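You operate a simulated robot arm through the tools that you are given. There is no shell and no other tool.

Carry out the task below with a simulated robot arm. There is one attempt and no reset: what you move stays moved.

## Task
Pack V57 into the open parcel, fold both flaps, smooth the rippled tape.
Fine: Both flaps end flat. Use the felt block till no ripples show, and put it back. Set down upright: what you pick out, felt block. What is to be rubbed or washed off counts as gone when no trace of it is left.

It is judged by the outcome, as a careful person would: the job done as asked, and still so three seconds after it is handed in. It fails if anything else is knocked over, pushed out of place, dropped, spilled or broken. Flat cloth is picked up by pressing the open fingertips on it (5 to 10 N) and closing them slowly along it; thin cloth reads only 2 to 8 mm in the jaws.

## Robot
A 6-joint arm with a two-finger gripper, fixed in place. Base frame: the origin is at the foot of the arm, x ahead of it, y to its left, z up. Units: m, rad, N and s.
Its first joint turns from -2.897 to 2.897 rad. Payload 2.45 kg.
The TCP is the grasp point between the finger pads, 0.02 m short of the fingertips. In the tool frame z runs along the fingers and y along their closing line. The gripper opens to 0.14 m. The gripper's body begins 0.168 m behind the TCP.
Orientation is that of the tool frame in the base frame, as [roll, pitch, yaw] about the fixed x, y, z axes, in that order (R = Rz(yaw) Ry(pitch) Rx(roll)). With the fingers straight down and closing along the base's y, the tool's x points along the base's -x, its y along +y and its z along -z.

## Interface
- The arm moves only by the tool servo_tool. Its arguments are lists of equal length, an entry for each row: "rotation": the turn, a rotation vector about the tool's x, y, z in rad, a list of three; "travel": the shift along the tool's x, y, z in m, a list of three; "claw": the opening, from 0 (shut) to 1 (fully open). In form: {"rotation": [[rx, ry, rz], ...], "travel": [[x, y, z], ...], "claw": [claw, ...]}. A call has 1 to 20 rows; each row is the pose to reach, as a shift and turn from the pose commanded when the call began, along the tool's axes at that moment. A row lasts 0.2 s, in which the tool goes at most 0.05 m and 0.15 rad; a call with a longer step from one row to the next is refused whole, and so is a gripper value outside its range. Where a pose cannot be reached the arm comes as near as it can. A force on the tool above 40 N (or 10 N above the force at the start of the call, whichever is more), or a blocked arm, ends the call early, and 0.2 s more pass. The fingers move at their own pace (about 0.045 m/s each) and stop on an object; they squeeze with about 37 N. The grip force told is the motor's: it shows also when the fingers shut on nothing. Time passes only in rows, and 0.2 s behind the last, so rows that repeat a pose let the fingers close. It gives the time, the measured TCP pose, the force on the tool (base axes), the opening and the grip force at its end, in the units of the frame above (readings bear some noise), with the torque about the TCP (base axes, N m) and any sound that the robot's microphone picked up, and new pictures: "views" is both (left out), scene, wrist or none.
- Cameras (640 x 400 px; columns grow to the right, rows downward): "scene" is fixed at [0.2244, -0.5019, 1.3569]; the picture's right is [0.95, -0.30, 0.00], its down [-0.17, -0.55, -0.82] and it looks along [0.24, 0.78, -0.58] (base axes); focal length 330 px, centre (320, 200). "wrist" rides on the gripper at [0.078, 0.011, -0.209] in the tool frame; the picture's right is [-0.14, 0.99, 0.00], its down [-0.92, -0.13, -0.37] and it looks along [-0.36, -0.05, 0.93] (tool axes); focal length 280 px, centre (320, 200). There is no depth. A picture from a camera that has moved, and an enlarged one, comes with that camera's place and axes in the base frame and with its lens. The place of the scene camera against the robot may be out by one fixed shift of up to 0.018 m in any direction.
- zoom(camera, box): a new picture of the part [left, top, right, bottom] of that camera's present view, enlarged. The clock stands still meanwhile.
- close_job(): hands the job in; it is judged then, once.

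Nothing tells you positions but the pictures and the camera data. Unless the task says otherwise, let go and move clear before handing in.

The tools are called after "Emit:" by a JSON object that holds its "method" and its "body". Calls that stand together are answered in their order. servo_tool: Moves the arm, as the interface text tells. Its arguments: {"type":"object","properties":{"rotation":{"type":"array","items":{"type":"array","items":{"type":"number"}}},"travel":{"type":"array","items":{"type":"array","items":{"type":"number"}}},"claw":{"type":"array","items":{"type":"number"}},"views":{"type":"string","enum":["both","scene","wrist","none"]}},"required":["rotation","travel","claw"]} The other tools are called the same way: zoom (camera, box) takes an enlarged picture of a part of a camera's view; close_job () hands the job in.

At the start:

```text
time: 0.0
tcp_pos: [0.4114, 0.3983, 1.0737]
tool_rot: [-3.141, 0.003, -3.141]
ft_force: [-0.3, -0.3, -0.8]
torque: [-0.01, 0.01, 0.02]
width: 0.1402
finger_force: 0.0
```

scene: 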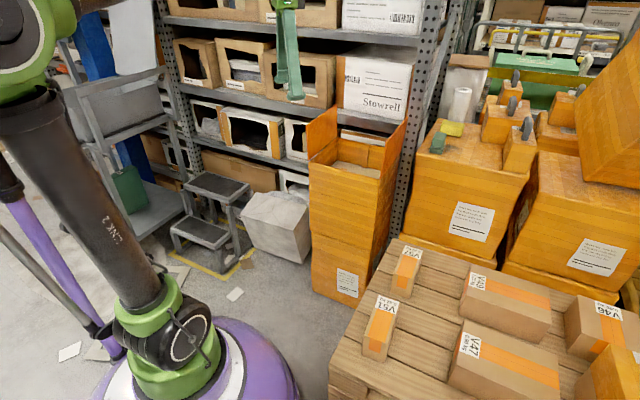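
wrist: 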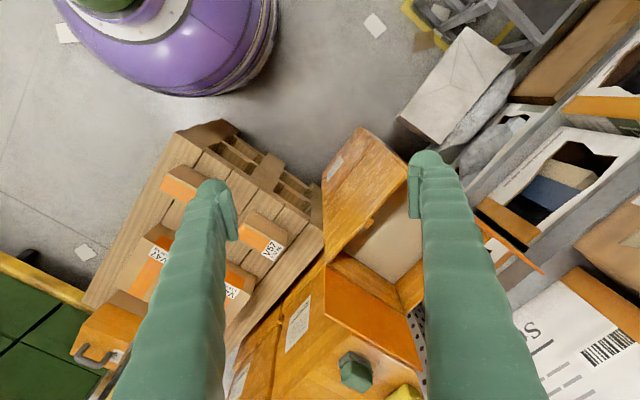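

I see a tall orange parcel with open flaps in the middle, a pallet with labelled small boxes (V51/V57?, V47, V40, V46...), and a stack with felt-like blocks to the right. I'll zoom in to identify things before moving.

Emit:
{"method": "zoom", "body": {"camera": "scene", "box": [330, 220, 640, 400]}}

Emit:
{"method": "zoom", "body": {"camera": "scene", "box": [290, 80, 450, 180]}}

Emit:
{"method": "zoom", "body": {"camera": "scene", "box": [400, 60, 600, 185]}}

Emit:
{"method": "zoom", "body": {"camera": "wrist", "box": [60, 110, 460, 400]}}

```text
2.06 times, centred on (485, 310) of scene
camera zoom: at [0.2244, -0.5019, 1.3569], right [0.95, -0.3, 0.0], down [-0.17, -0.55, -0.82], along [0.24, 0.78, -0.58], focal length 682 px, centre (-21, -27)
```

zoom: 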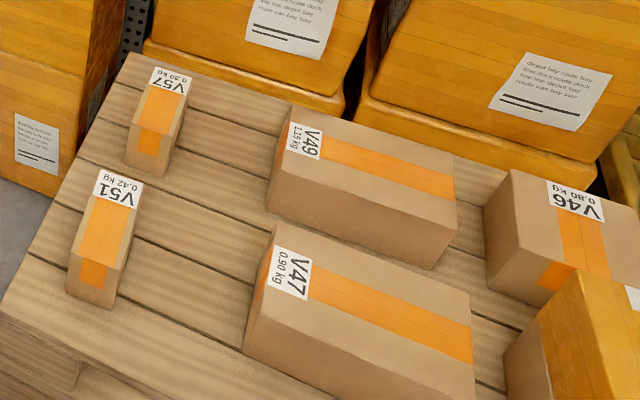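

```text
4.00 times, centred on (370, 130) of scene
camera zoom: at [0.2244, -0.5019, 1.3569], right [0.95, -0.3, 0.0], down [-0.17, -0.55, -0.82], along [0.24, 0.78, -0.58], focal length 1322 px, centre (120, 480)
```

zoom: 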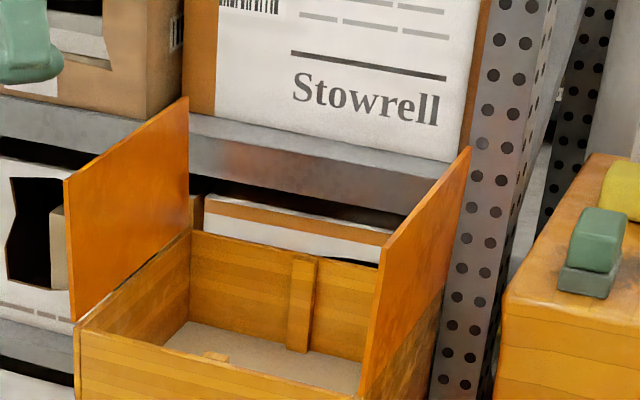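

```text
3.20 times, centred on (500, 122) of scene
camera zoom: at [0.2244, -0.5019, 1.3569], right [0.95, -0.3, 0.0], down [-0.17, -0.55, -0.82], along [0.24, 0.78, -0.58], focal length 1057 px, centre (-256, 448)
```

zoom: 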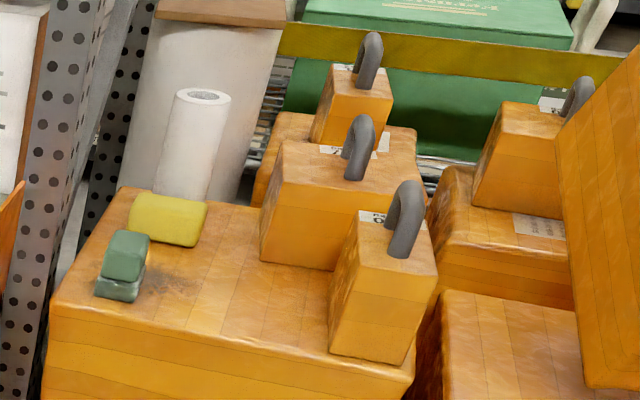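

```text
1.38 times, centred on (260, 255) of wrist
camera zoom: at [0.3335, 0.4109, 1.2839], right [0.14, 0.99, 0.0], down [0.92, -0.13, 0.37], along [0.37, -0.05, -0.93], focal length 387 px, centre (403, 124)
```

zoom: 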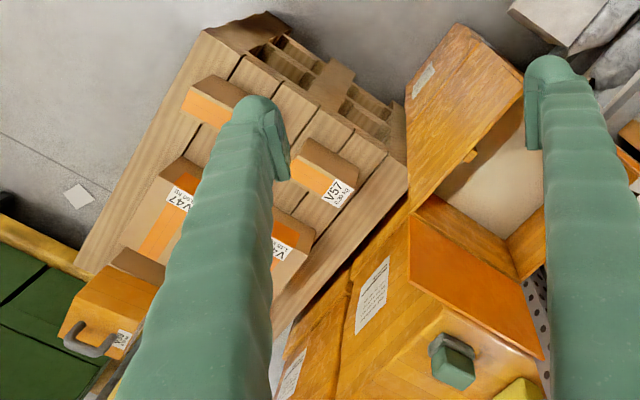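

I've located V57 on the pallet at about (0.78, 0.20, 0.53) by triangulation, and the open parcel is around (0.6, 0.65). I'll move the arm sideways a bit at this height to get a clearer look down at the parcel and the felt block.

Emit:
{"method": "servo_tool", "body": {"rotation": [[0, 0, 0], [0, 0, 0], [0, 0, 0]], "travel": [[0, 0.04, 0], [0, 0.08, 0], [0, 0.1, 0]], "claw": [1, 1, 1], "views": "both"}}

```text
time: 0.8
tcp_pos: [0.4092, 0.4995, 1.0742]
tool_rot: [-3.14, 0.001, 3.139]
ft_force: [0.2, 0.1, 0.8]
torque: [0.02, 0.0, 0.0]
width: 0.1402
finger_force: 0.1
camera wrist: at [0.3324, 0.5099, 1.2832], right [0.14, 0.99, 0.0], down [0.92, -0.13, 0.37], along [0.37, -0.05, -0.93], focal length 280 px, centre (320, 200)
```

scene: 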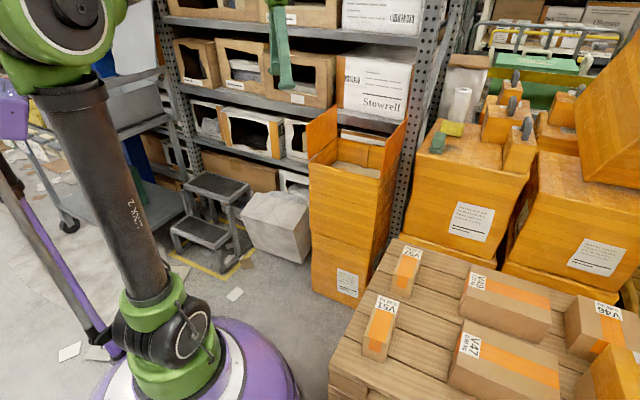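
wrist: 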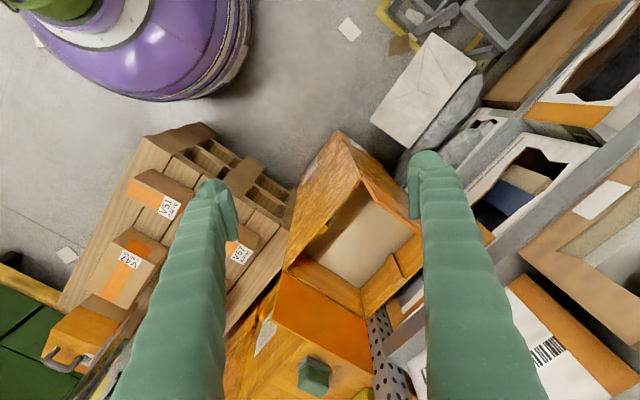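

Emit:
{"method": "zoom", "body": {"camera": "wrist", "box": [240, 120, 440, 245]}}

Emit:
{"method": "zoom", "body": {"camera": "wrist", "box": [220, 240, 440, 400]}}

Emit:
{"method": "zoom", "body": {"camera": "scene", "box": [420, 110, 500, 160]}}

Emit:
{"method": "zoom", "body": {"camera": "scene", "box": [300, 100, 420, 310]}}

```text
3.20 times, centred on (340, 182) of wrist
camera zoom: at [0.3324, 0.5099, 1.2832], right [0.14, 0.99, 0.0], down [0.92, -0.13, 0.37], along [0.37, -0.05, -0.93], focal length 897 px, centre (256, 256)
```

zoom: 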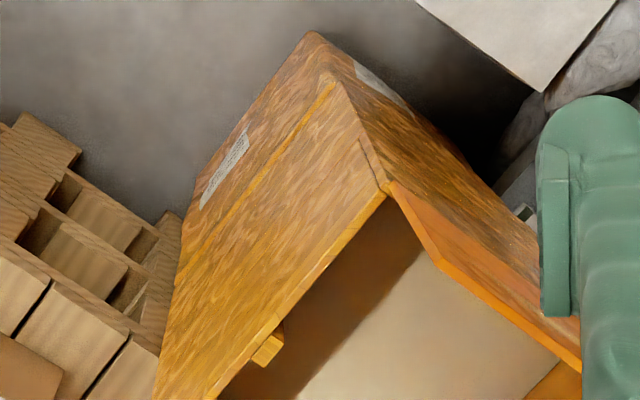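

```text
2.50 times, centred on (330, 320) of wrist
camera zoom: at [0.3324, 0.5099, 1.2832], right [0.14, 0.99, 0.0], down [0.92, -0.13, 0.37], along [0.37, -0.05, -0.93], focal length 701 px, centre (295, -100)
```

zoom: 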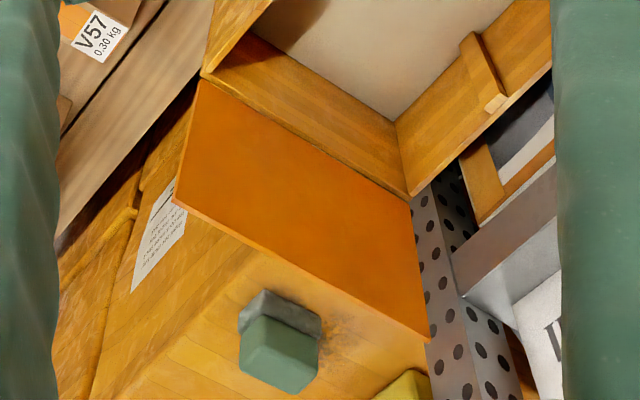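

```text
8.00 times, centred on (460, 135) of scene
camera zoom: at [0.2244, -0.5019, 1.3569], right [0.95, -0.3, 0.0], down [-0.17, -0.55, -0.82], along [0.24, 0.78, -0.58], focal length 2644 px, centre (-800, 720)
```

zoom: 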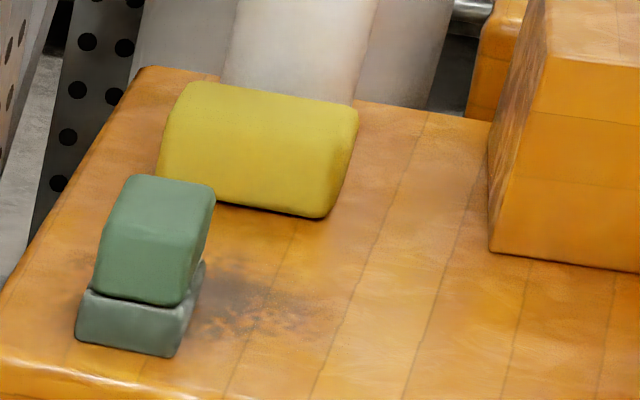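

```text
1.90 times, centred on (360, 205) of scene
camera zoom: at [0.2244, -0.5019, 1.3569], right [0.95, -0.3, 0.0], down [-0.17, -0.55, -0.82], along [0.24, 0.78, -0.58], focal length 629 px, centre (244, 190)
```

zoom: 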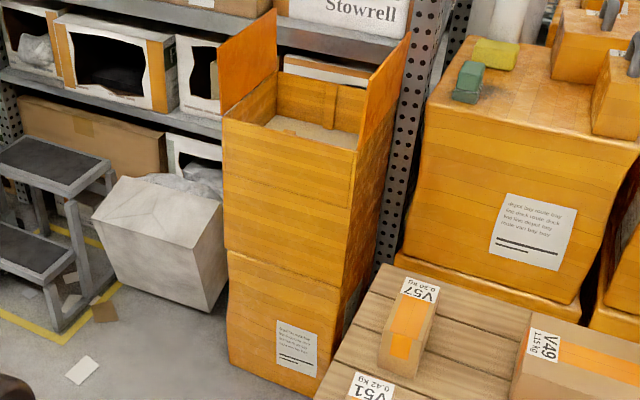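

The parcel's rim is about z≈0.75 with two upright flaps (tops ≈0.885), and the felt block (green grip, grey felt) is at about (0.95, 0.41, 0.84). Next I move over the pallet to see V57 exactly.

Emit:
{"method": "servo_tool", "body": {"rotation": [[0, 0, 0], [0, 0, 0], [0, 0, 0], [0, 0, 0], [0, 0, 0], [0, 0, 0], [0, 0, 0], [0, 0, 0], [0, 0, 0], [0, 0, 0]], "travel": [[-0.024, -0.03, 0.01], [-0.048, -0.06, 0.02], [-0.072, -0.09, 0.03], [-0.096, -0.12, 0.04], [-0.12, -0.15, 0.05], [-0.144, -0.18, 0.06], [-0.168, -0.21, 0.07], [-0.192, -0.24, 0.08], [-0.216, -0.27, 0.09], [-0.24, -0.3, 0.1]], "claw": [1, 1, 1, 1, 1, 1, 1, 1, 1, 1], "views": "both"}}

```text
time: 3.0
tcp_pos: [0.6505, 0.1981, 0.9751]
tool_rot: [3.141, 0.002, -3.142]
ft_force: [-0.4, -0.3, 0.2]
torque: [-0.03, -0.01, 0.02]
width: 0.1402
finger_force: 0.0
camera wrist: at [0.5719, 0.2095, 1.1847], right [0.14, 0.99, 0.0], down [0.92, -0.13, 0.37], along [0.37, -0.05, -0.93], focal length 280 px, centre (320, 200)
```

scene: 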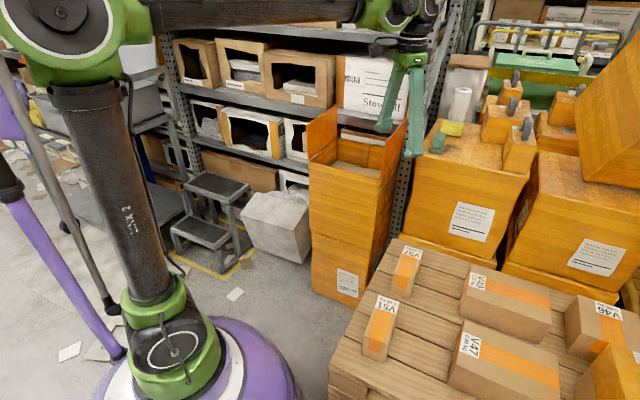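
wrist: 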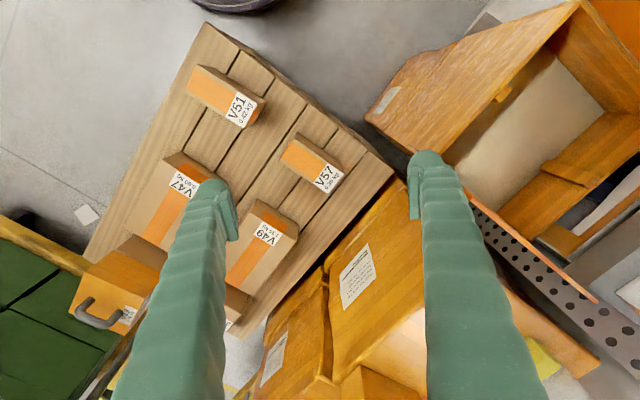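

Emit:
{"method": "zoom", "body": {"camera": "wrist", "box": [260, 100, 420, 200]}}

Emit:
{"method": "zoom", "body": {"camera": "scene", "box": [370, 235, 450, 285]}}

Emit:
{"method": "zoom", "body": {"camera": "wrist", "box": [360, 0, 640, 175]}}

```text
4.00 times, centred on (340, 150) of wrist
camera zoom: at [0.5719, 0.2095, 1.1847], right [0.14, 0.99, 0.0], down [0.92, -0.13, 0.37], along [0.37, -0.05, -0.93], focal length 1122 px, centre (240, 400)
```

zoom: 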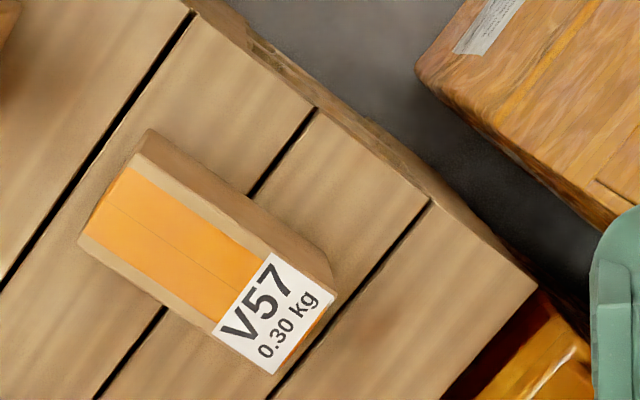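

```text
8.00 times, centred on (410, 260) of scene
camera zoom: at [0.2244, -0.5019, 1.3569], right [0.95, -0.3, 0.0], down [-0.17, -0.55, -0.82], along [0.24, 0.78, -0.58], focal length 2644 px, centre (-400, -280)
```

zoom: 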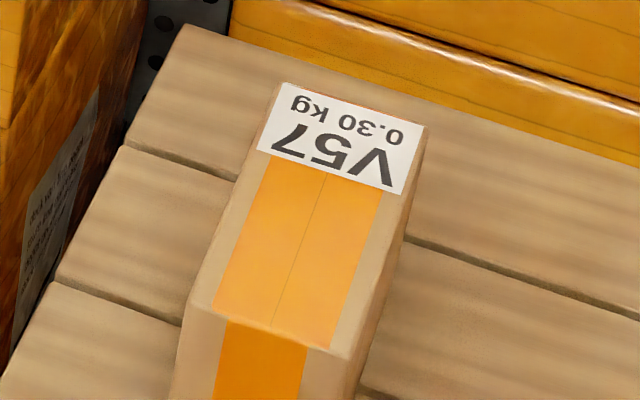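

```text
2.29 times, centred on (500, 88) of wrist
camera zoom: at [0.5719, 0.2095, 1.1847], right [0.14, 0.99, 0.0], down [0.92, -0.13, 0.37], along [0.37, -0.05, -0.93], focal length 641 px, centre (-91, 457)
```

zoom: 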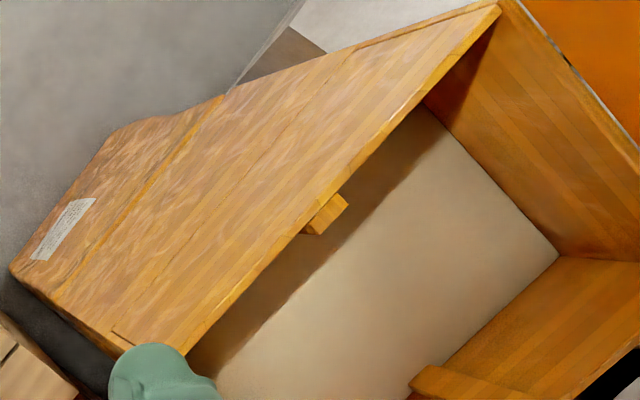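

Emit:
{"method": "zoom", "body": {"camera": "scene", "box": [360, 240, 456, 300]}}

Emit:
{"method": "zoom", "body": {"camera": "wrist", "box": [160, 40, 400, 190]}}

```text
6.67 times, centred on (408, 270) of scene
camera zoom: at [0.2244, -0.5019, 1.3569], right [0.95, -0.3, 0.0], down [-0.17, -0.55, -0.82], along [0.24, 0.78, -0.58], focal length 2203 px, centre (-267, -267)
```

zoom: 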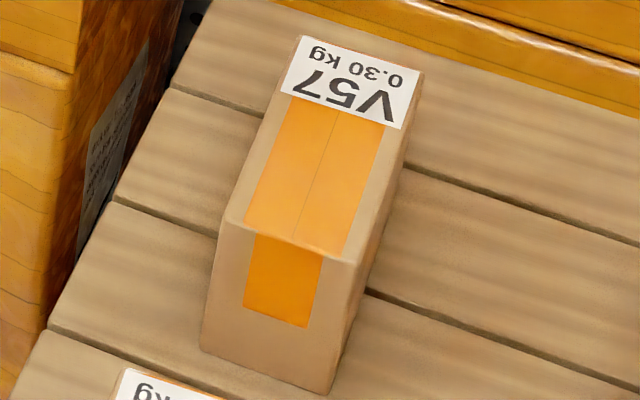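

```text
2.67 times, centred on (280, 115) of wrist
camera zoom: at [0.5719, 0.2095, 1.1847], right [0.14, 0.99, 0.0], down [0.92, -0.13, 0.37], along [0.37, -0.05, -0.93], focal length 748 px, centre (427, 427)
```

zoom: 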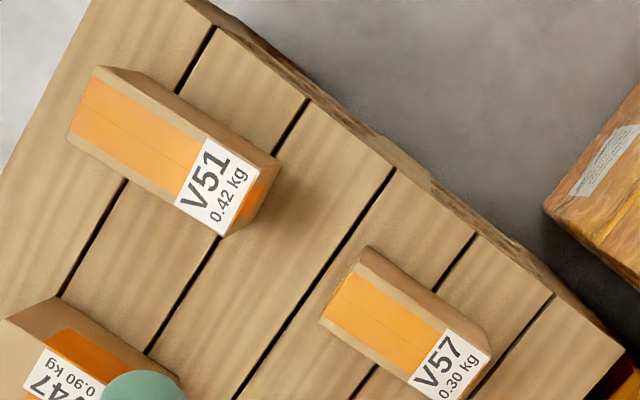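

V57 (narrow, 0.30 kg) sits at about (0.740, 0.166), top z≈0.536, 0.06 × 0.143 × 0.09 m, long axis at ≈47°. The parcel's centre is (0.697, 0.558), with its floor at ≈0.635. I'll line the gripper up above V57 first.

Emit:
{"method": "servo_tool", "body": {"rotation": [[0, 0, -0.14], [0, 0, -0.28], [0, 0, -0.42], [0, 0, -0.56], [0, 0, -0.7], [0, 0, -0.822], [0, 0, -0.822]], "travel": [[-0.015, -0.005, 0.035], [-0.03, -0.011, 0.075], [-0.045, -0.016, 0.115], [-0.06, -0.021, 0.155], [-0.075, -0.027, 0.2], [-0.0898, -0.0318, 0.235], [-0.0898, -0.0318, 0.255]], "claw": [1, 1, 1, 1, 1, 1, 1], "views": "both"}}

```text
time: 4.6
tcp_pos: [0.7408, 0.1689, 0.7185]
tool_rot: [-3.141, 0.001, -2.32]
ft_force: [-0.4, -0.7, 1.0]
torque: [0.0, 0.0, -0.01]
width: 0.1401
finger_force: 0.0
camera wrist: at [0.6787, 0.1192, 0.9277], right [-0.63, 0.77, 0.0], down [0.72, 0.59, 0.37], along [0.29, 0.23, -0.93], focal length 280 px, centre (320, 200)
```

scene: 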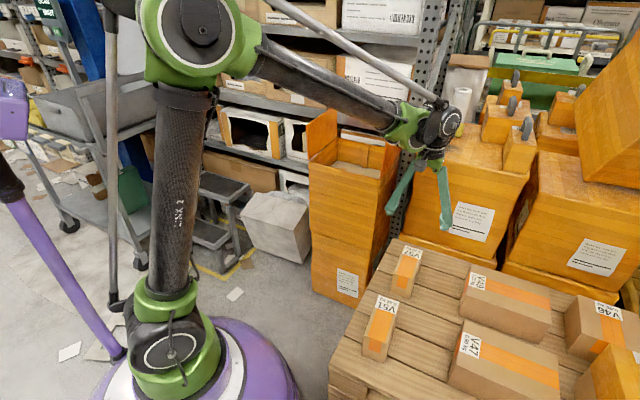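
wrist: 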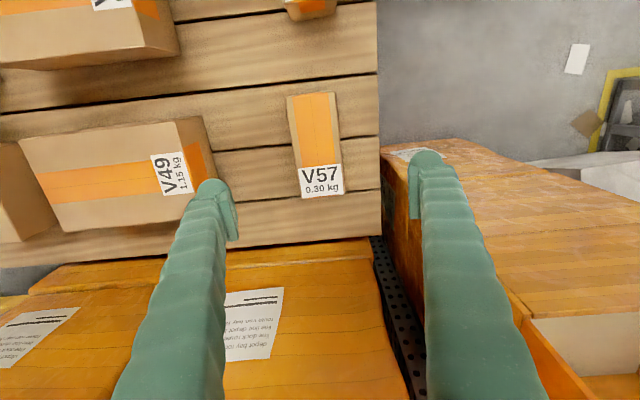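

Emit:
{"method": "zoom", "body": {"camera": "wrist", "box": [240, 80, 400, 210]}}

```text
3.08 times, centred on (320, 145) of wrist
camera zoom: at [0.6787, 0.1192, 0.9277], right [-0.63, 0.77, 0.0], down [0.72, 0.59, 0.37], along [0.29, 0.23, -0.93], focal length 863 px, centre (320, 369)
```

zoom: 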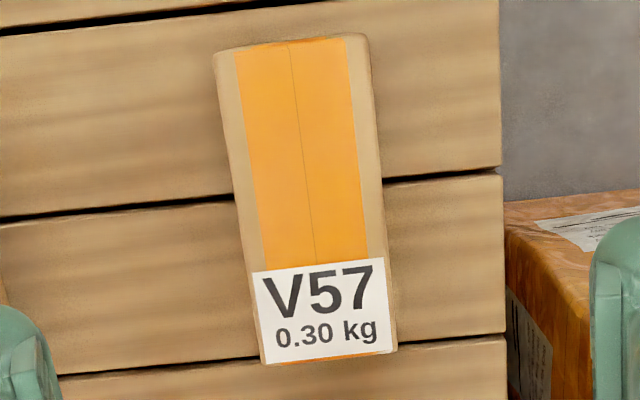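

V57's top face confirms its centre at (0.742, 0.165) and its axis at ≈45.8°. I'll go straight down and close on it.

Emit:
{"method": "servo_tool", "body": {"rotation": [[0, 0, 0.02], [0, 0, 0.02], [0, 0, 0.02], [0, 0, 0.02], [0, 0, 0.02], [0, 0, 0.02], [0, 0, 0.02]], "travel": [[0, -0.001, 0.04], [0, -0.001, 0.08], [0, -0.001, 0.12], [0, -0.001, 0.16], [0, -0.001, 0.195], [0, -0.001, 0.222], [0, -0.001, 0.228]], "claw": [0.8, 0.8, 0.8, 0.8, 0.8, 0.8, 0.8], "views": "both"}}

```text
time: 6.2
tcp_pos: [0.7438, 0.1654, 0.4933]
tool_rot: [-3.141, 0.001, -2.341]
ft_force: [0.4, 0.4, -0.2]
torque: [-0.01, 0.0, -0.02]
width: 0.1122
finger_force: 0.0
camera wrist: at [0.6822, 0.1178, 0.7021], right [-0.62, 0.79, 0.0], down [0.73, 0.57, 0.37], along [0.29, 0.23, -0.93], focal length 280 px, centre (320, 200)
```

scene: 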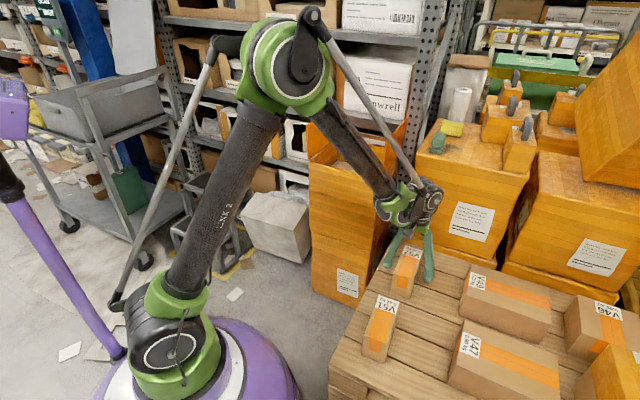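
wrist: 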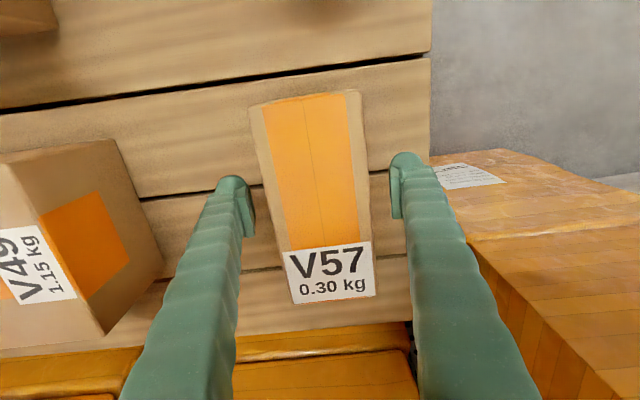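

The fingers straddle V57 centrally. Closing now.

Emit:
{"method": "servo_tool", "body": {"rotation": [[0, 0, 0], [0, 0, 0], [0, 0, 0], [0, 0, 0], [0, 0, 0], [0, 0, 0], [0, 0, 0]], "travel": [[0, 0, 0], [0, 0, 0], [0, 0, 0], [0, 0, 0], [0, 0, 0], [0, 0, 0], [0, 0, 0]], "claw": [0.7, 0.6, 0.5, 0.4, 0.35, 0.3, 0.3], "views": "wrist"}}

```text
time: 7.8
tcp_pos: [0.7437, 0.1666, 0.4925]
tool_rot: [3.142, 0.002, -2.34]
ft_force: [-0.2, -0.8, 1.1]
torque: [0.03, 0.01, 0.09]
width: 0.0719
finger_force: 37.7
camera wrist: at [0.6821, 0.1179, 0.7024], right [-0.62, 0.79, 0.0], down [0.73, 0.57, 0.37], along [0.29, 0.23, -0.93], focal length 280 px, centre (320, 200)
```

wrist: 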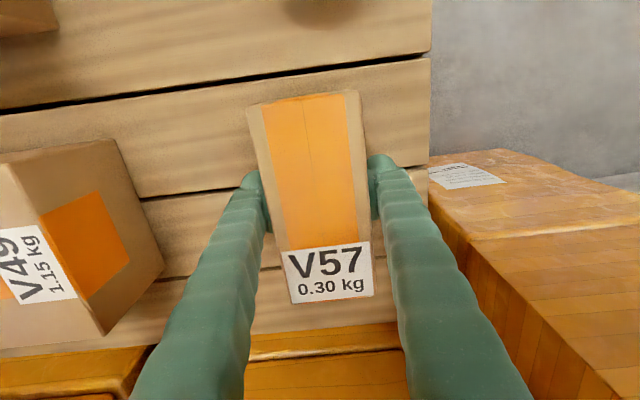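

V57 is gripped (37.7 N, width 0.072). I'll lift it straight up above the flap height.

Emit:
{"method": "servo_tool", "body": {"rotation": [[0, 0, 0], [0, 0, 0], [0, 0, 0], [0, 0, 0], [0, 0, 0], [0, 0, 0], [0, 0, 0], [0, 0, 0], [0, 0, 0], [0, 0, 0], [0, 0, 0], [0, 0, 0], [0, 0, 0]], "travel": [[0, 0, -0.01], [0, 0, -0.05], [0, 0, -0.09], [0, 0, -0.135], [0, 0, -0.18], [0, 0, -0.225], [0, 0, -0.27], [0, 0, -0.315], [0, 0, -0.36], [0, 0, -0.405], [0, 0, -0.45], [0, 0, -0.485], [0, 0, -0.5]], "claw": [0.3, 0.3, 0.3, 0.3, 0.3, 0.3, 0.3, 0.3, 0.3, 0.3, 0.3, 0.3, 0.3], "views": "both"}}

```text
time: 10.6
tcp_pos: [0.7433, 0.1665, 0.993]
tool_rot: [3.141, 0.0, -2.338]
ft_force: [0.0, 0.4, -3.8]
torque: [0.0, 0.04, 0.01]
width: 0.0722
finger_force: 37.2
camera wrist: at [0.6815, 0.1169, 1.2028], right [-0.62, 0.79, 0.0], down [0.73, 0.57, 0.37], along [0.29, 0.23, -0.93], focal length 280 px, centre (320, 200)
```

scene: 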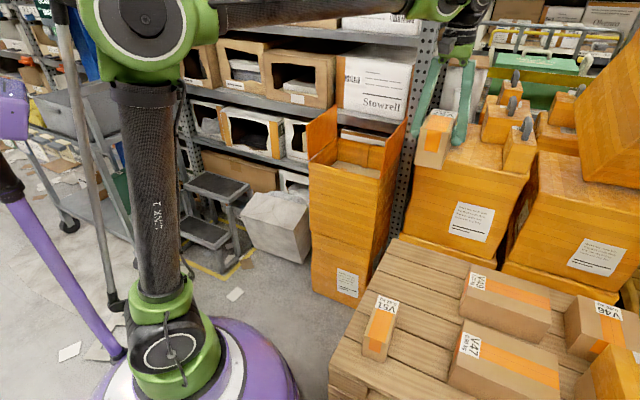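
wrist: 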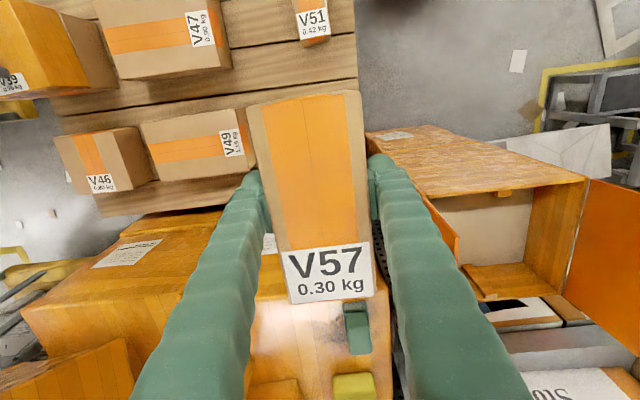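

V57 is up at z≈0.95 and hanging level. Now I carry it over the parcel's centre at (0.697, 0.558).

Emit:
{"method": "servo_tool", "body": {"rotation": [[0, 0, 0], [0, 0, 0], [0, 0, 0], [0, 0, 0.005], [0, 0, 0.01], [0, 0, 0.012], [0, 0, 0.012], [0, 0, 0.012], [0, 0, 0.012], [0, 0, 0.012]], "travel": [[-0.022, 0.027, 0], [-0.05, 0.061, 0], [-0.078, 0.096, 0], [-0.106, 0.13, 0], [-0.134, 0.165, 0], [-0.162, 0.199, 0], [-0.19, 0.234, 0], [-0.218, 0.268, 0], [-0.238, 0.293, 0], [-0.2489, 0.3057, 0]], "claw": [0.3, 0.3, 0.3, 0.3, 0.3, 0.3, 0.3, 0.3, 0.3, 0.3], "views": "both"}}

```text
time: 12.8
tcp_pos: [0.6955, 0.5587, 0.993]
tool_rot: [-3.14, 0.001, -2.352]
ft_force: [-0.3, -0.2, -3.0]
torque: [0.06, 0.01, 0.0]
width: 0.0719
finger_force: 37.0
camera wrist: at [0.6326, 0.5114, 1.2024], right [-0.61, 0.8, 0.0], down [0.74, 0.56, 0.37], along [0.29, 0.22, -0.93], focal length 280 px, centre (320, 200)
```

scene: 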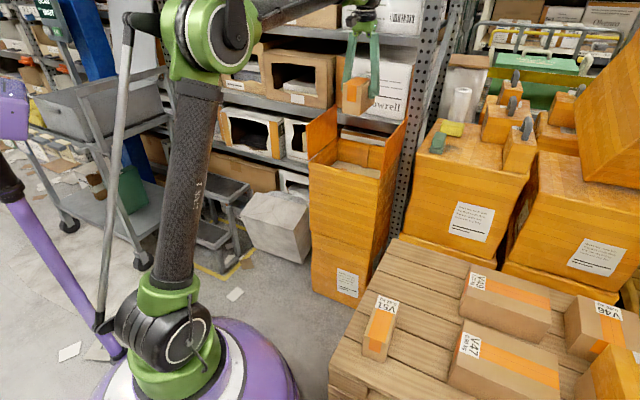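
wrist: 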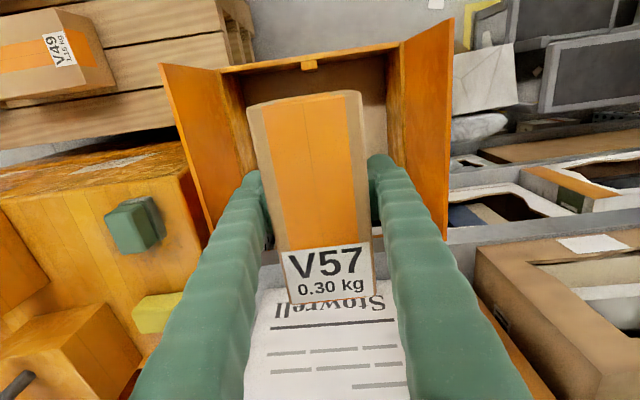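

V57 is centred between the two flaps above the parcel. I'll lower it to just above the rim and check the clearances.

Emit:
{"method": "servo_tool", "body": {"rotation": [[0, 0, 0], [0, 0, 0], [0, 0, 0], [0, 0, 0], [0, 0, 0]], "travel": [[0, 0, 0.04], [0, 0, 0.08], [0, 0, 0.12], [0, 0, 0.16], [0, 0, 0.18]], "claw": [0.3, 0.3, 0.3, 0.3, 0.3], "views": "both"}}

Emit:
{"method": "zoom", "body": {"camera": "scene", "box": [290, 60, 450, 180]}}

```text
time: 14.0
tcp_pos: [0.6956, 0.5599, 0.8088]
tool_rot: [3.14, 0.003, -2.352]
ft_force: [-0.3, 0.0, -2.6]
torque: [0.01, 0.0, 0.0]
width: 0.0721
finger_force: 36.3
camera wrist: at [0.6326, 0.5123, 1.019], right [-0.61, 0.8, 0.0], down [0.74, 0.56, 0.37], along [0.29, 0.22, -0.93], focal length 280 px, centre (320, 200)
```

scene: 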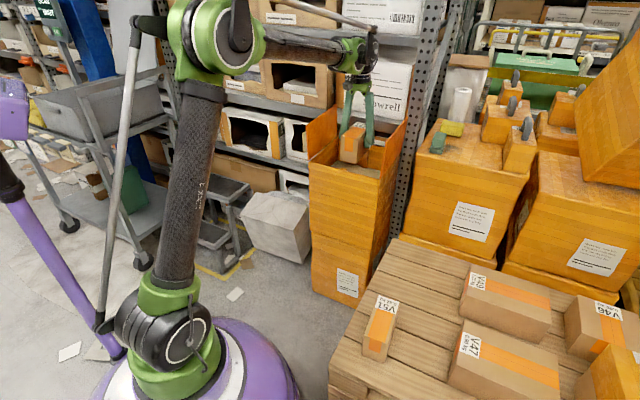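
wrist: 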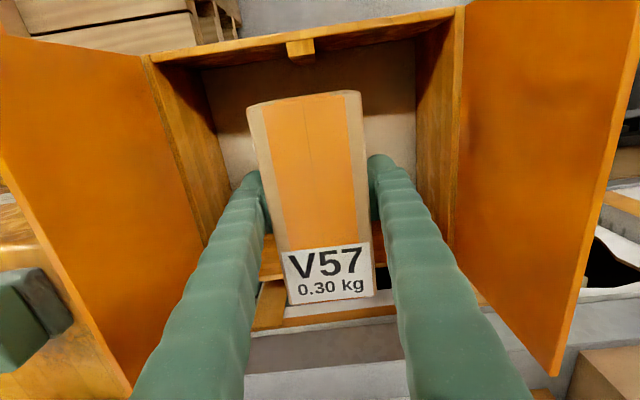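

```text
3.33 times, centred on (370, 120) of scene
camera zoom: at [0.2244, -0.5019, 1.3569], right [0.95, -0.3, 0.0], down [-0.17, -0.55, -0.82], along [0.24, 0.78, -0.58], focal length 1102 px, centre (153, 467)
```

zoom: 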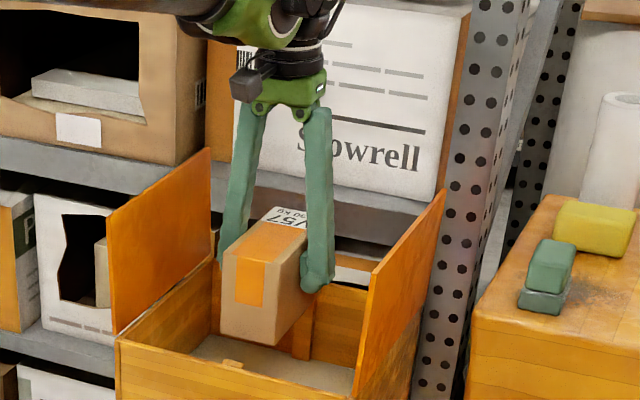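

Emit:
{"method": "zoom", "body": {"camera": "wrist", "box": [220, 220, 460, 370]}}

Emit:
{"method": "zoom", "body": {"camera": "wrist", "box": [120, 0, 500, 220]}}

```text
2.67 times, centred on (340, 295) of wrist
camera zoom: at [0.6326, 0.5123, 1.019], right [-0.61, 0.8, 0.0], down [0.74, 0.56, 0.37], along [0.29, 0.22, -0.93], focal length 748 px, centre (267, -53)
```

zoom: 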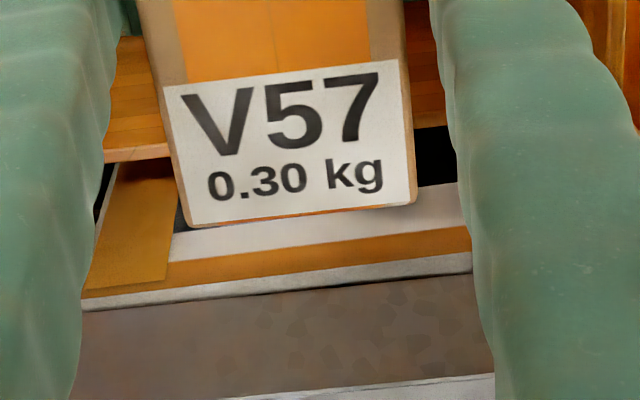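

```text
1.68 times, centred on (310, 110) of wrist
camera zoom: at [0.6326, 0.5123, 1.019], right [-0.61, 0.8, 0.0], down [0.74, 0.56, 0.37], along [0.29, 0.22, -0.93], focal length 472 px, centre (337, 352)
```

zoom: 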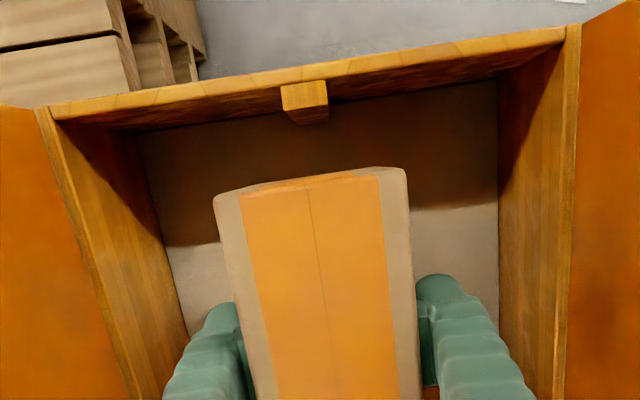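

Clearances are good all around (V57 is centred within about 4 mm of the parcel centre). Lowering it into the parcel.

Emit:
{"method": "servo_tool", "body": {"rotation": [[0, 0, 0], [0, 0, 0], [0, 0, 0], [0, 0, 0], [0, 0, 0], [0, 0, 0]], "travel": [[0, 0, 0.03], [0, 0, 0.06], [0, 0, 0.085], [0, 0, 0.1], [0, 0, 0.108], [0, 0, 0.112]], "claw": [0.3, 0.3, 0.3, 0.3, 0.3, 0.3], "views": "both"}}

Emit:
{"method": "zoom", "body": {"camera": "scene", "box": [290, 80, 450, 190]}}

```text
time: 15.4
tcp_pos: [0.6974, 0.5581, 0.6987]
tool_rot: [3.141, 0.002, -2.355]
ft_force: [0.2, 0.7, -2.8]
torque: [-0.02, 0.0, 0.04]
width: 0.072
finger_force: 37.4
camera wrist: at [0.6351, 0.511, 0.9083], right [-0.61, 0.8, 0.0], down [0.74, 0.56, 0.37], along [0.29, 0.22, -0.93], focal length 280 px, centre (320, 200)
```

scene: 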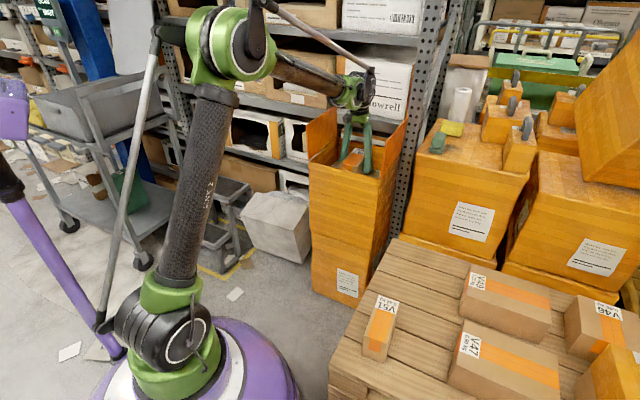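
wrist: 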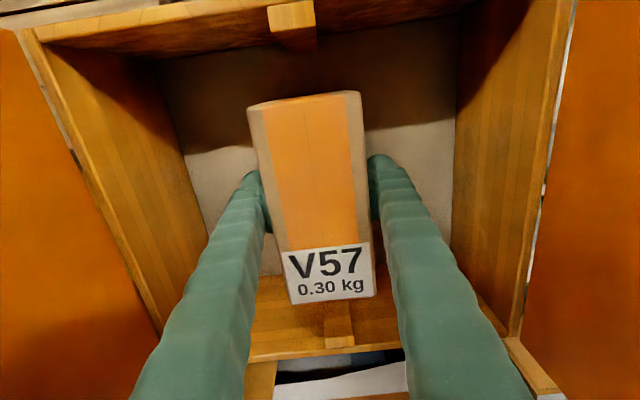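

```text
3.64 times, centred on (370, 135) of scene
camera zoom: at [0.2244, -0.5019, 1.3569], right [0.95, -0.3, 0.0], down [-0.17, -0.55, -0.82], along [0.24, 0.78, -0.58], focal length 1202 px, centre (138, 436)
```

zoom: 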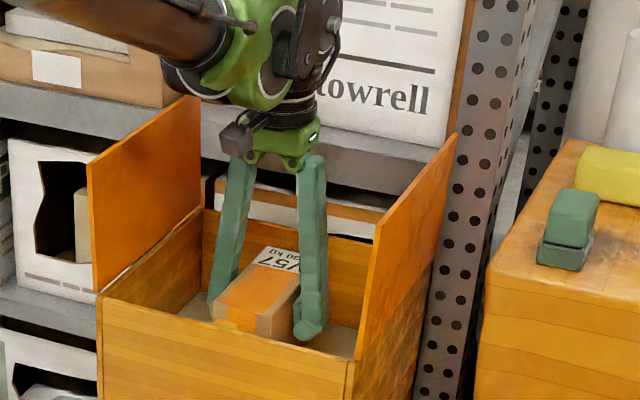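

V57 is inside the parcel, just above the floor. Lowering slowly until it touches down.

Emit:
{"method": "servo_tool", "body": {"rotation": [[0, 0, 0], [0, 0, 0], [0, 0, 0], [0, 0, 0], [0, 0, 0]], "travel": [[0, 0, 0.003], [0, 0, 0.006], [0, 0, 0.008], [0, 0, 0.01], [0, 0, 0.012]], "claw": [0.3, 0.3, 0.3, 0.3, 0.3], "views": "none"}}

```text
time: 16.6
tcp_pos: [0.6971, 0.5578, 0.6884]
tool_rot: [-3.141, 0.001, -2.352]
ft_force: [5.6, -3.1, 35.3]
torque: [0.0, 0.14, 0.08]
width: 0.0722
finger_force: 37.3
```

V57 touched the floor (35 N up). I'll ease off a touch to unload before letting go.

Emit:
{"method": "servo_tool", "body": {"rotation": [[0, 0, 0], [0, 0, 0]], "travel": [[0, 0, -0.0015], [0, 0, -0.002]], "claw": [0.3, 0.3], "views": "wrist"}}

```text
time: 17.2
tcp_pos: [0.6954, 0.56, 0.6883]
tool_rot: [-3.141, 0.001, -2.352]
ft_force: [0.2, 0.2, -3.3]
torque: [0.0, 0.0, 0.04]
width: 0.072
finger_force: 37.2
camera wrist: at [0.6329, 0.5117, 0.8983], right [-0.61, 0.79, 0.0], down [0.74, 0.56, 0.37], along [0.29, 0.22, -0.93], focal length 280 px, centre (320, 200)
```

wrist: 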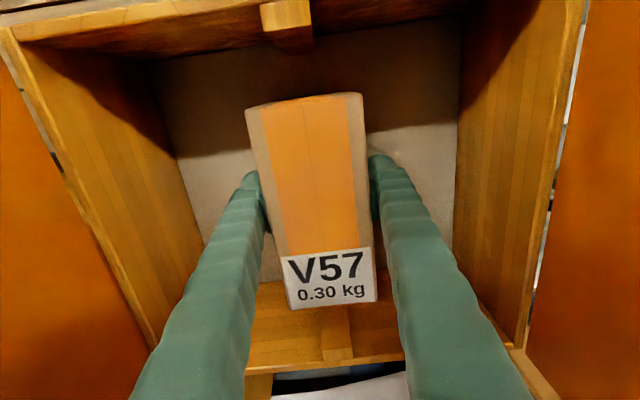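

Emit:
{"method": "servo_tool", "body": {"rotation": [[0, 0, 0], [0, 0, 0]], "travel": [[0, 0, 0.0006], [0, 0, 0.001]], "claw": [0.3, 0.3], "views": "none"}}

```text
time: 17.8
tcp_pos: [0.6956, 0.5581, 0.6888]
tool_rot: [3.141, 0.003, -2.353]
ft_force: [0.5, 0.6, -3.5]
torque: [0.0, -0.03, 0.01]
width: 0.0717
finger_force: 36.8
```

Emit:
{"method": "servo_tool", "body": {"rotation": [[0, 0, 0], [0, 0, 0]], "travel": [[0, 0, 0.0005], [0, 0, 0.0007]], "claw": [0.3, 0.3], "views": "none"}}

```text
time: 18.4
tcp_pos: [0.6958, 0.559, 0.6891]
tool_rot: [-3.141, 0.002, -2.352]
ft_force: [0.2, -1.4, 2.0]
torque: [0.21, -0.17, -0.08]
width: 0.0722
finger_force: 37.4
```

V57 now rests on the floor with near-zero load. Opening the fingers gently.

Emit:
{"method": "servo_tool", "body": {"rotation": [[0, 0, 0], [0, 0, 0], [0, 0, 0], [0, 0, 0], [0, 0, 0], [0, 0, 0]], "travel": [[0, 0, 0], [0, 0, 0], [0, 0, 0], [0, 0, 0], [0, 0, 0], [0, 0, 0]], "claw": [0.53, 0.58, 0.65, 0.75, 0.8, 0.8], "views": "both"}}

```text
time: 19.8
tcp_pos: [0.6962, 0.5591, 0.688]
tool_rot: [-3.141, 0.002, -2.352]
ft_force: [-0.7, -0.4, 0.0]
torque: [-0.01, 0.01, -0.05]
width: 0.112
finger_force: 0.0
camera wrist: at [0.6335, 0.5113, 0.8978], right [-0.61, 0.8, 0.0], down [0.74, 0.56, 0.37], along [0.29, 0.22, -0.93], focal length 280 px, centre (320, 200)
```

scene: 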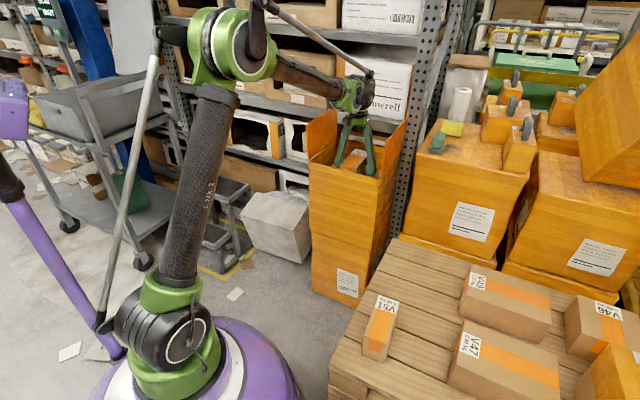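
wrist: 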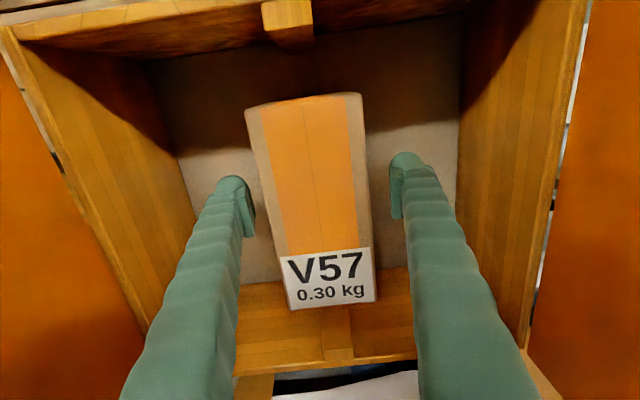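

V57 stands released and upright inside. I'll retreat straight up.

Emit:
{"method": "servo_tool", "body": {"rotation": [[0, 0, 0], [0, 0, 0], [0, 0, 0], [0, 0, 0], [0, 0, 0], [0, 0, 0], [0, 0, 0], [0, 0, 0]], "travel": [[0, 0, -0.02], [0, 0, -0.06], [0, 0, -0.105], [0, 0, -0.15], [0, 0, -0.195], [0, 0, -0.24], [0, 0, -0.285], [0, 0, -0.32]], "claw": [0.8, 0.8, 0.8, 0.8, 0.8, 0.8, 0.8, 0.8], "views": "both"}}

Emit:
{"method": "zoom", "body": {"camera": "wrist", "box": [0, 100, 300, 400]}}

Emit:
{"method": "zoom", "body": {"camera": "scene", "box": [290, 80, 480, 190]}}

```text
time: 21.6
tcp_pos: [0.6964, 0.5586, 1.0084]
tool_rot: [-3.142, 0.003, -2.353]
ft_force: [-0.1, 0.0, -0.3]
torque: [0.01, -0.02, 0.02]
width: 0.1123
finger_force: 0.1
camera wrist: at [0.6335, 0.512, 1.2176], right [-0.61, 0.8, 0.0], down [0.74, 0.56, 0.37], along [0.29, 0.22, -0.93], focal length 280 px, centre (320, 200)
```

scene: 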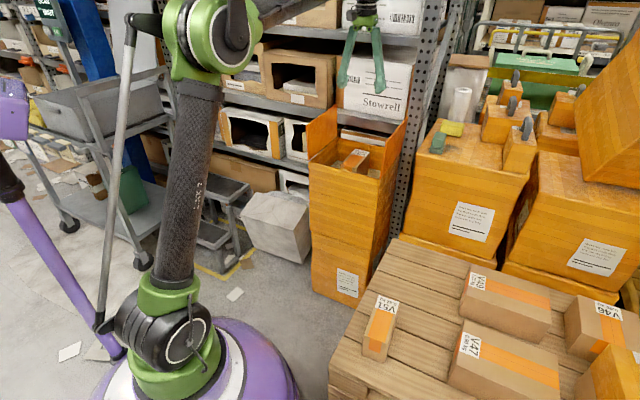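
wrist: 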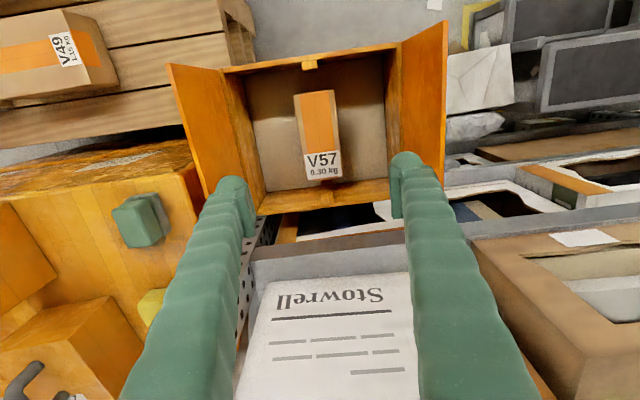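

```text
1.33 times, centred on (150, 250) of wrist
camera zoom: at [0.6335, 0.512, 1.2176], right [-0.61, 0.8, 0.0], down [0.74, 0.56, 0.37], along [0.29, 0.22, -0.93], focal length 374 px, centre (547, 133)
```

zoom: 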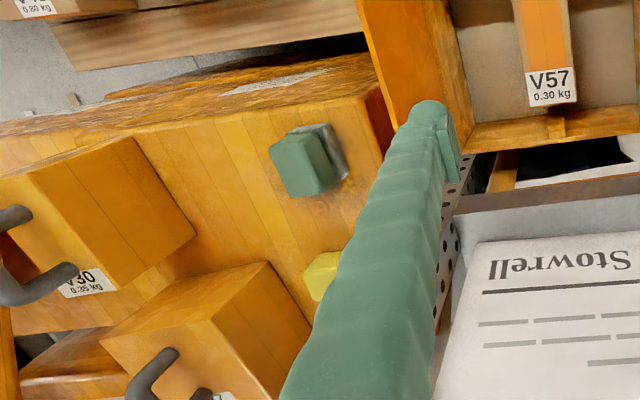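

```text
3.37 times, centred on (385, 135) of scene
camera zoom: at [0.2244, -0.5019, 1.3569], right [0.95, -0.3, 0.0], down [-0.17, -0.55, -0.82], along [0.24, 0.78, -0.58], focal length 1113 px, centre (101, 419)
```

zoom: 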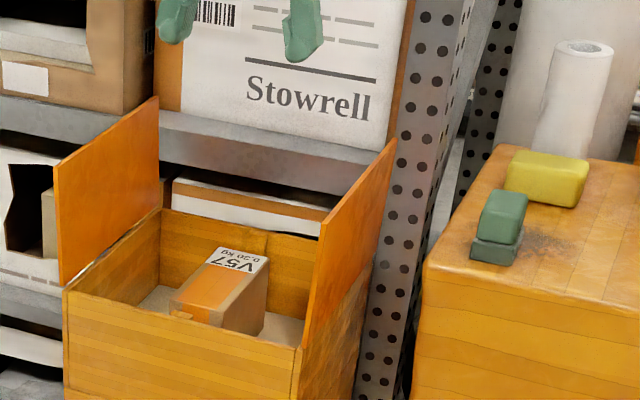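

V57 lies low and level in the parcel. Next I go round to the outside of the left flap (turning the gripper so both fingertips face it), keeping above flap height.

Emit:
{"method": "servo_tool", "body": {"rotation": [[0, 0, 0.14], [0, 0, 0.28], [0, 0, 0.42], [0, 0, 0.56], [0, 0, 0.7], [0, 0, 0.84], [0, 0, 0.98], [0, 0, 1.12], [0, 0, 1.26], [0, 0, 1.4], [0, 0, 1.53], [0, 0, 1.567]], "travel": [[0, 0.018, 0], [0, 0.037, 0], [0, 0.056, 0], [0, 0.075, 0], [0, 0.094, 0], [0, 0.113, 0], [0, 0.132, 0], [-0.001, 0.151, 0], [-0.001, 0.17, 0], [-0.002, 0.189, 0], [-0.002, 0.2, 0], [-0.002, 0.2075, 0]], "claw": [0.7, 0.7, 0.7, 0.7, 0.7, 0.7, 0.7, 0.7, 0.7, 0.7, 0.7, 0.7], "views": "both"}}

```text
time: 24.2
tcp_pos: [0.5498, 0.7073, 1.0074]
tool_rot: [3.14, 0.0, 2.359]
ft_force: [0.4, 0.8, -0.8]
torque: [-0.02, -0.01, -0.01]
width: 0.0977
finger_force: 0.1
camera wrist: at [0.5022, 0.77, 1.217], right [0.79, 0.61, 0.0], down [0.56, -0.74, 0.37], along [0.23, -0.29, -0.93], focal length 280 px, centre (320, 200)
```

scene: 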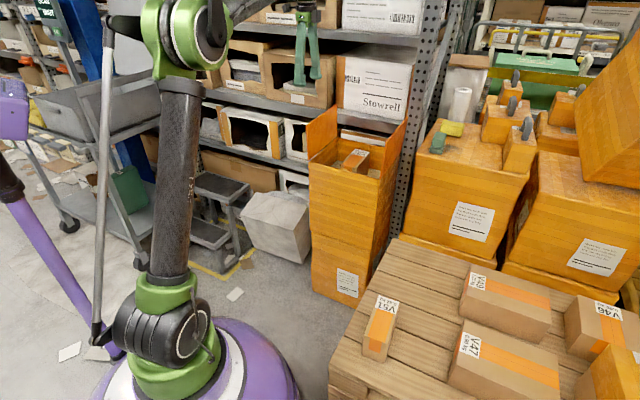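
wrist: 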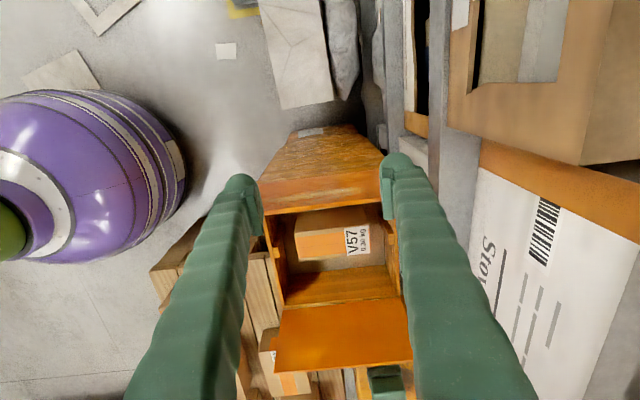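

Emit:
{"method": "zoom", "body": {"camera": "wrist", "box": [230, 120, 430, 270]}}

Emit:
{"method": "zoom", "body": {"camera": "wrist", "box": [240, 250, 440, 400]}}

```text
2.67 times, centred on (330, 195) of wrist
camera zoom: at [0.5022, 0.77, 1.217], right [0.79, 0.61, 0.0], down [0.56, -0.74, 0.37], along [0.23, -0.29, -0.93], focal length 748 px, centre (293, 213)
```

zoom: 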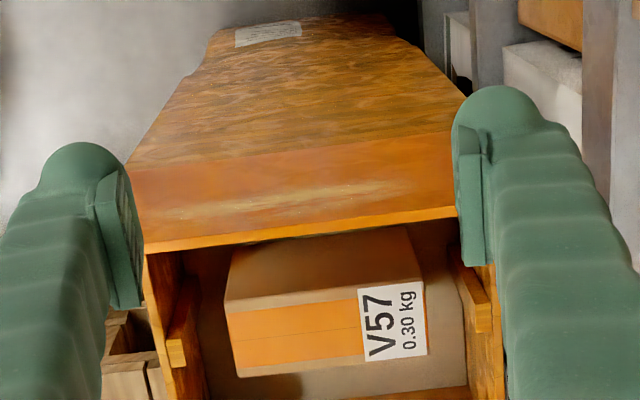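

```text
2.67 times, centred on (340, 325) of wrist
camera zoom: at [0.5022, 0.77, 1.217], right [0.79, 0.61, 0.0], down [0.56, -0.74, 0.37], along [0.23, -0.29, -0.93], focal length 748 px, centre (267, -133)
```

zoom: 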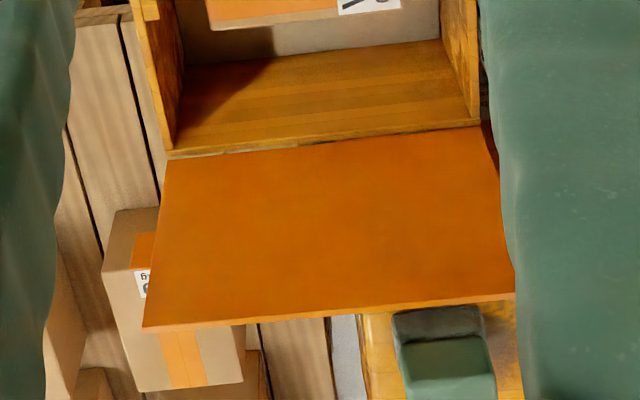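

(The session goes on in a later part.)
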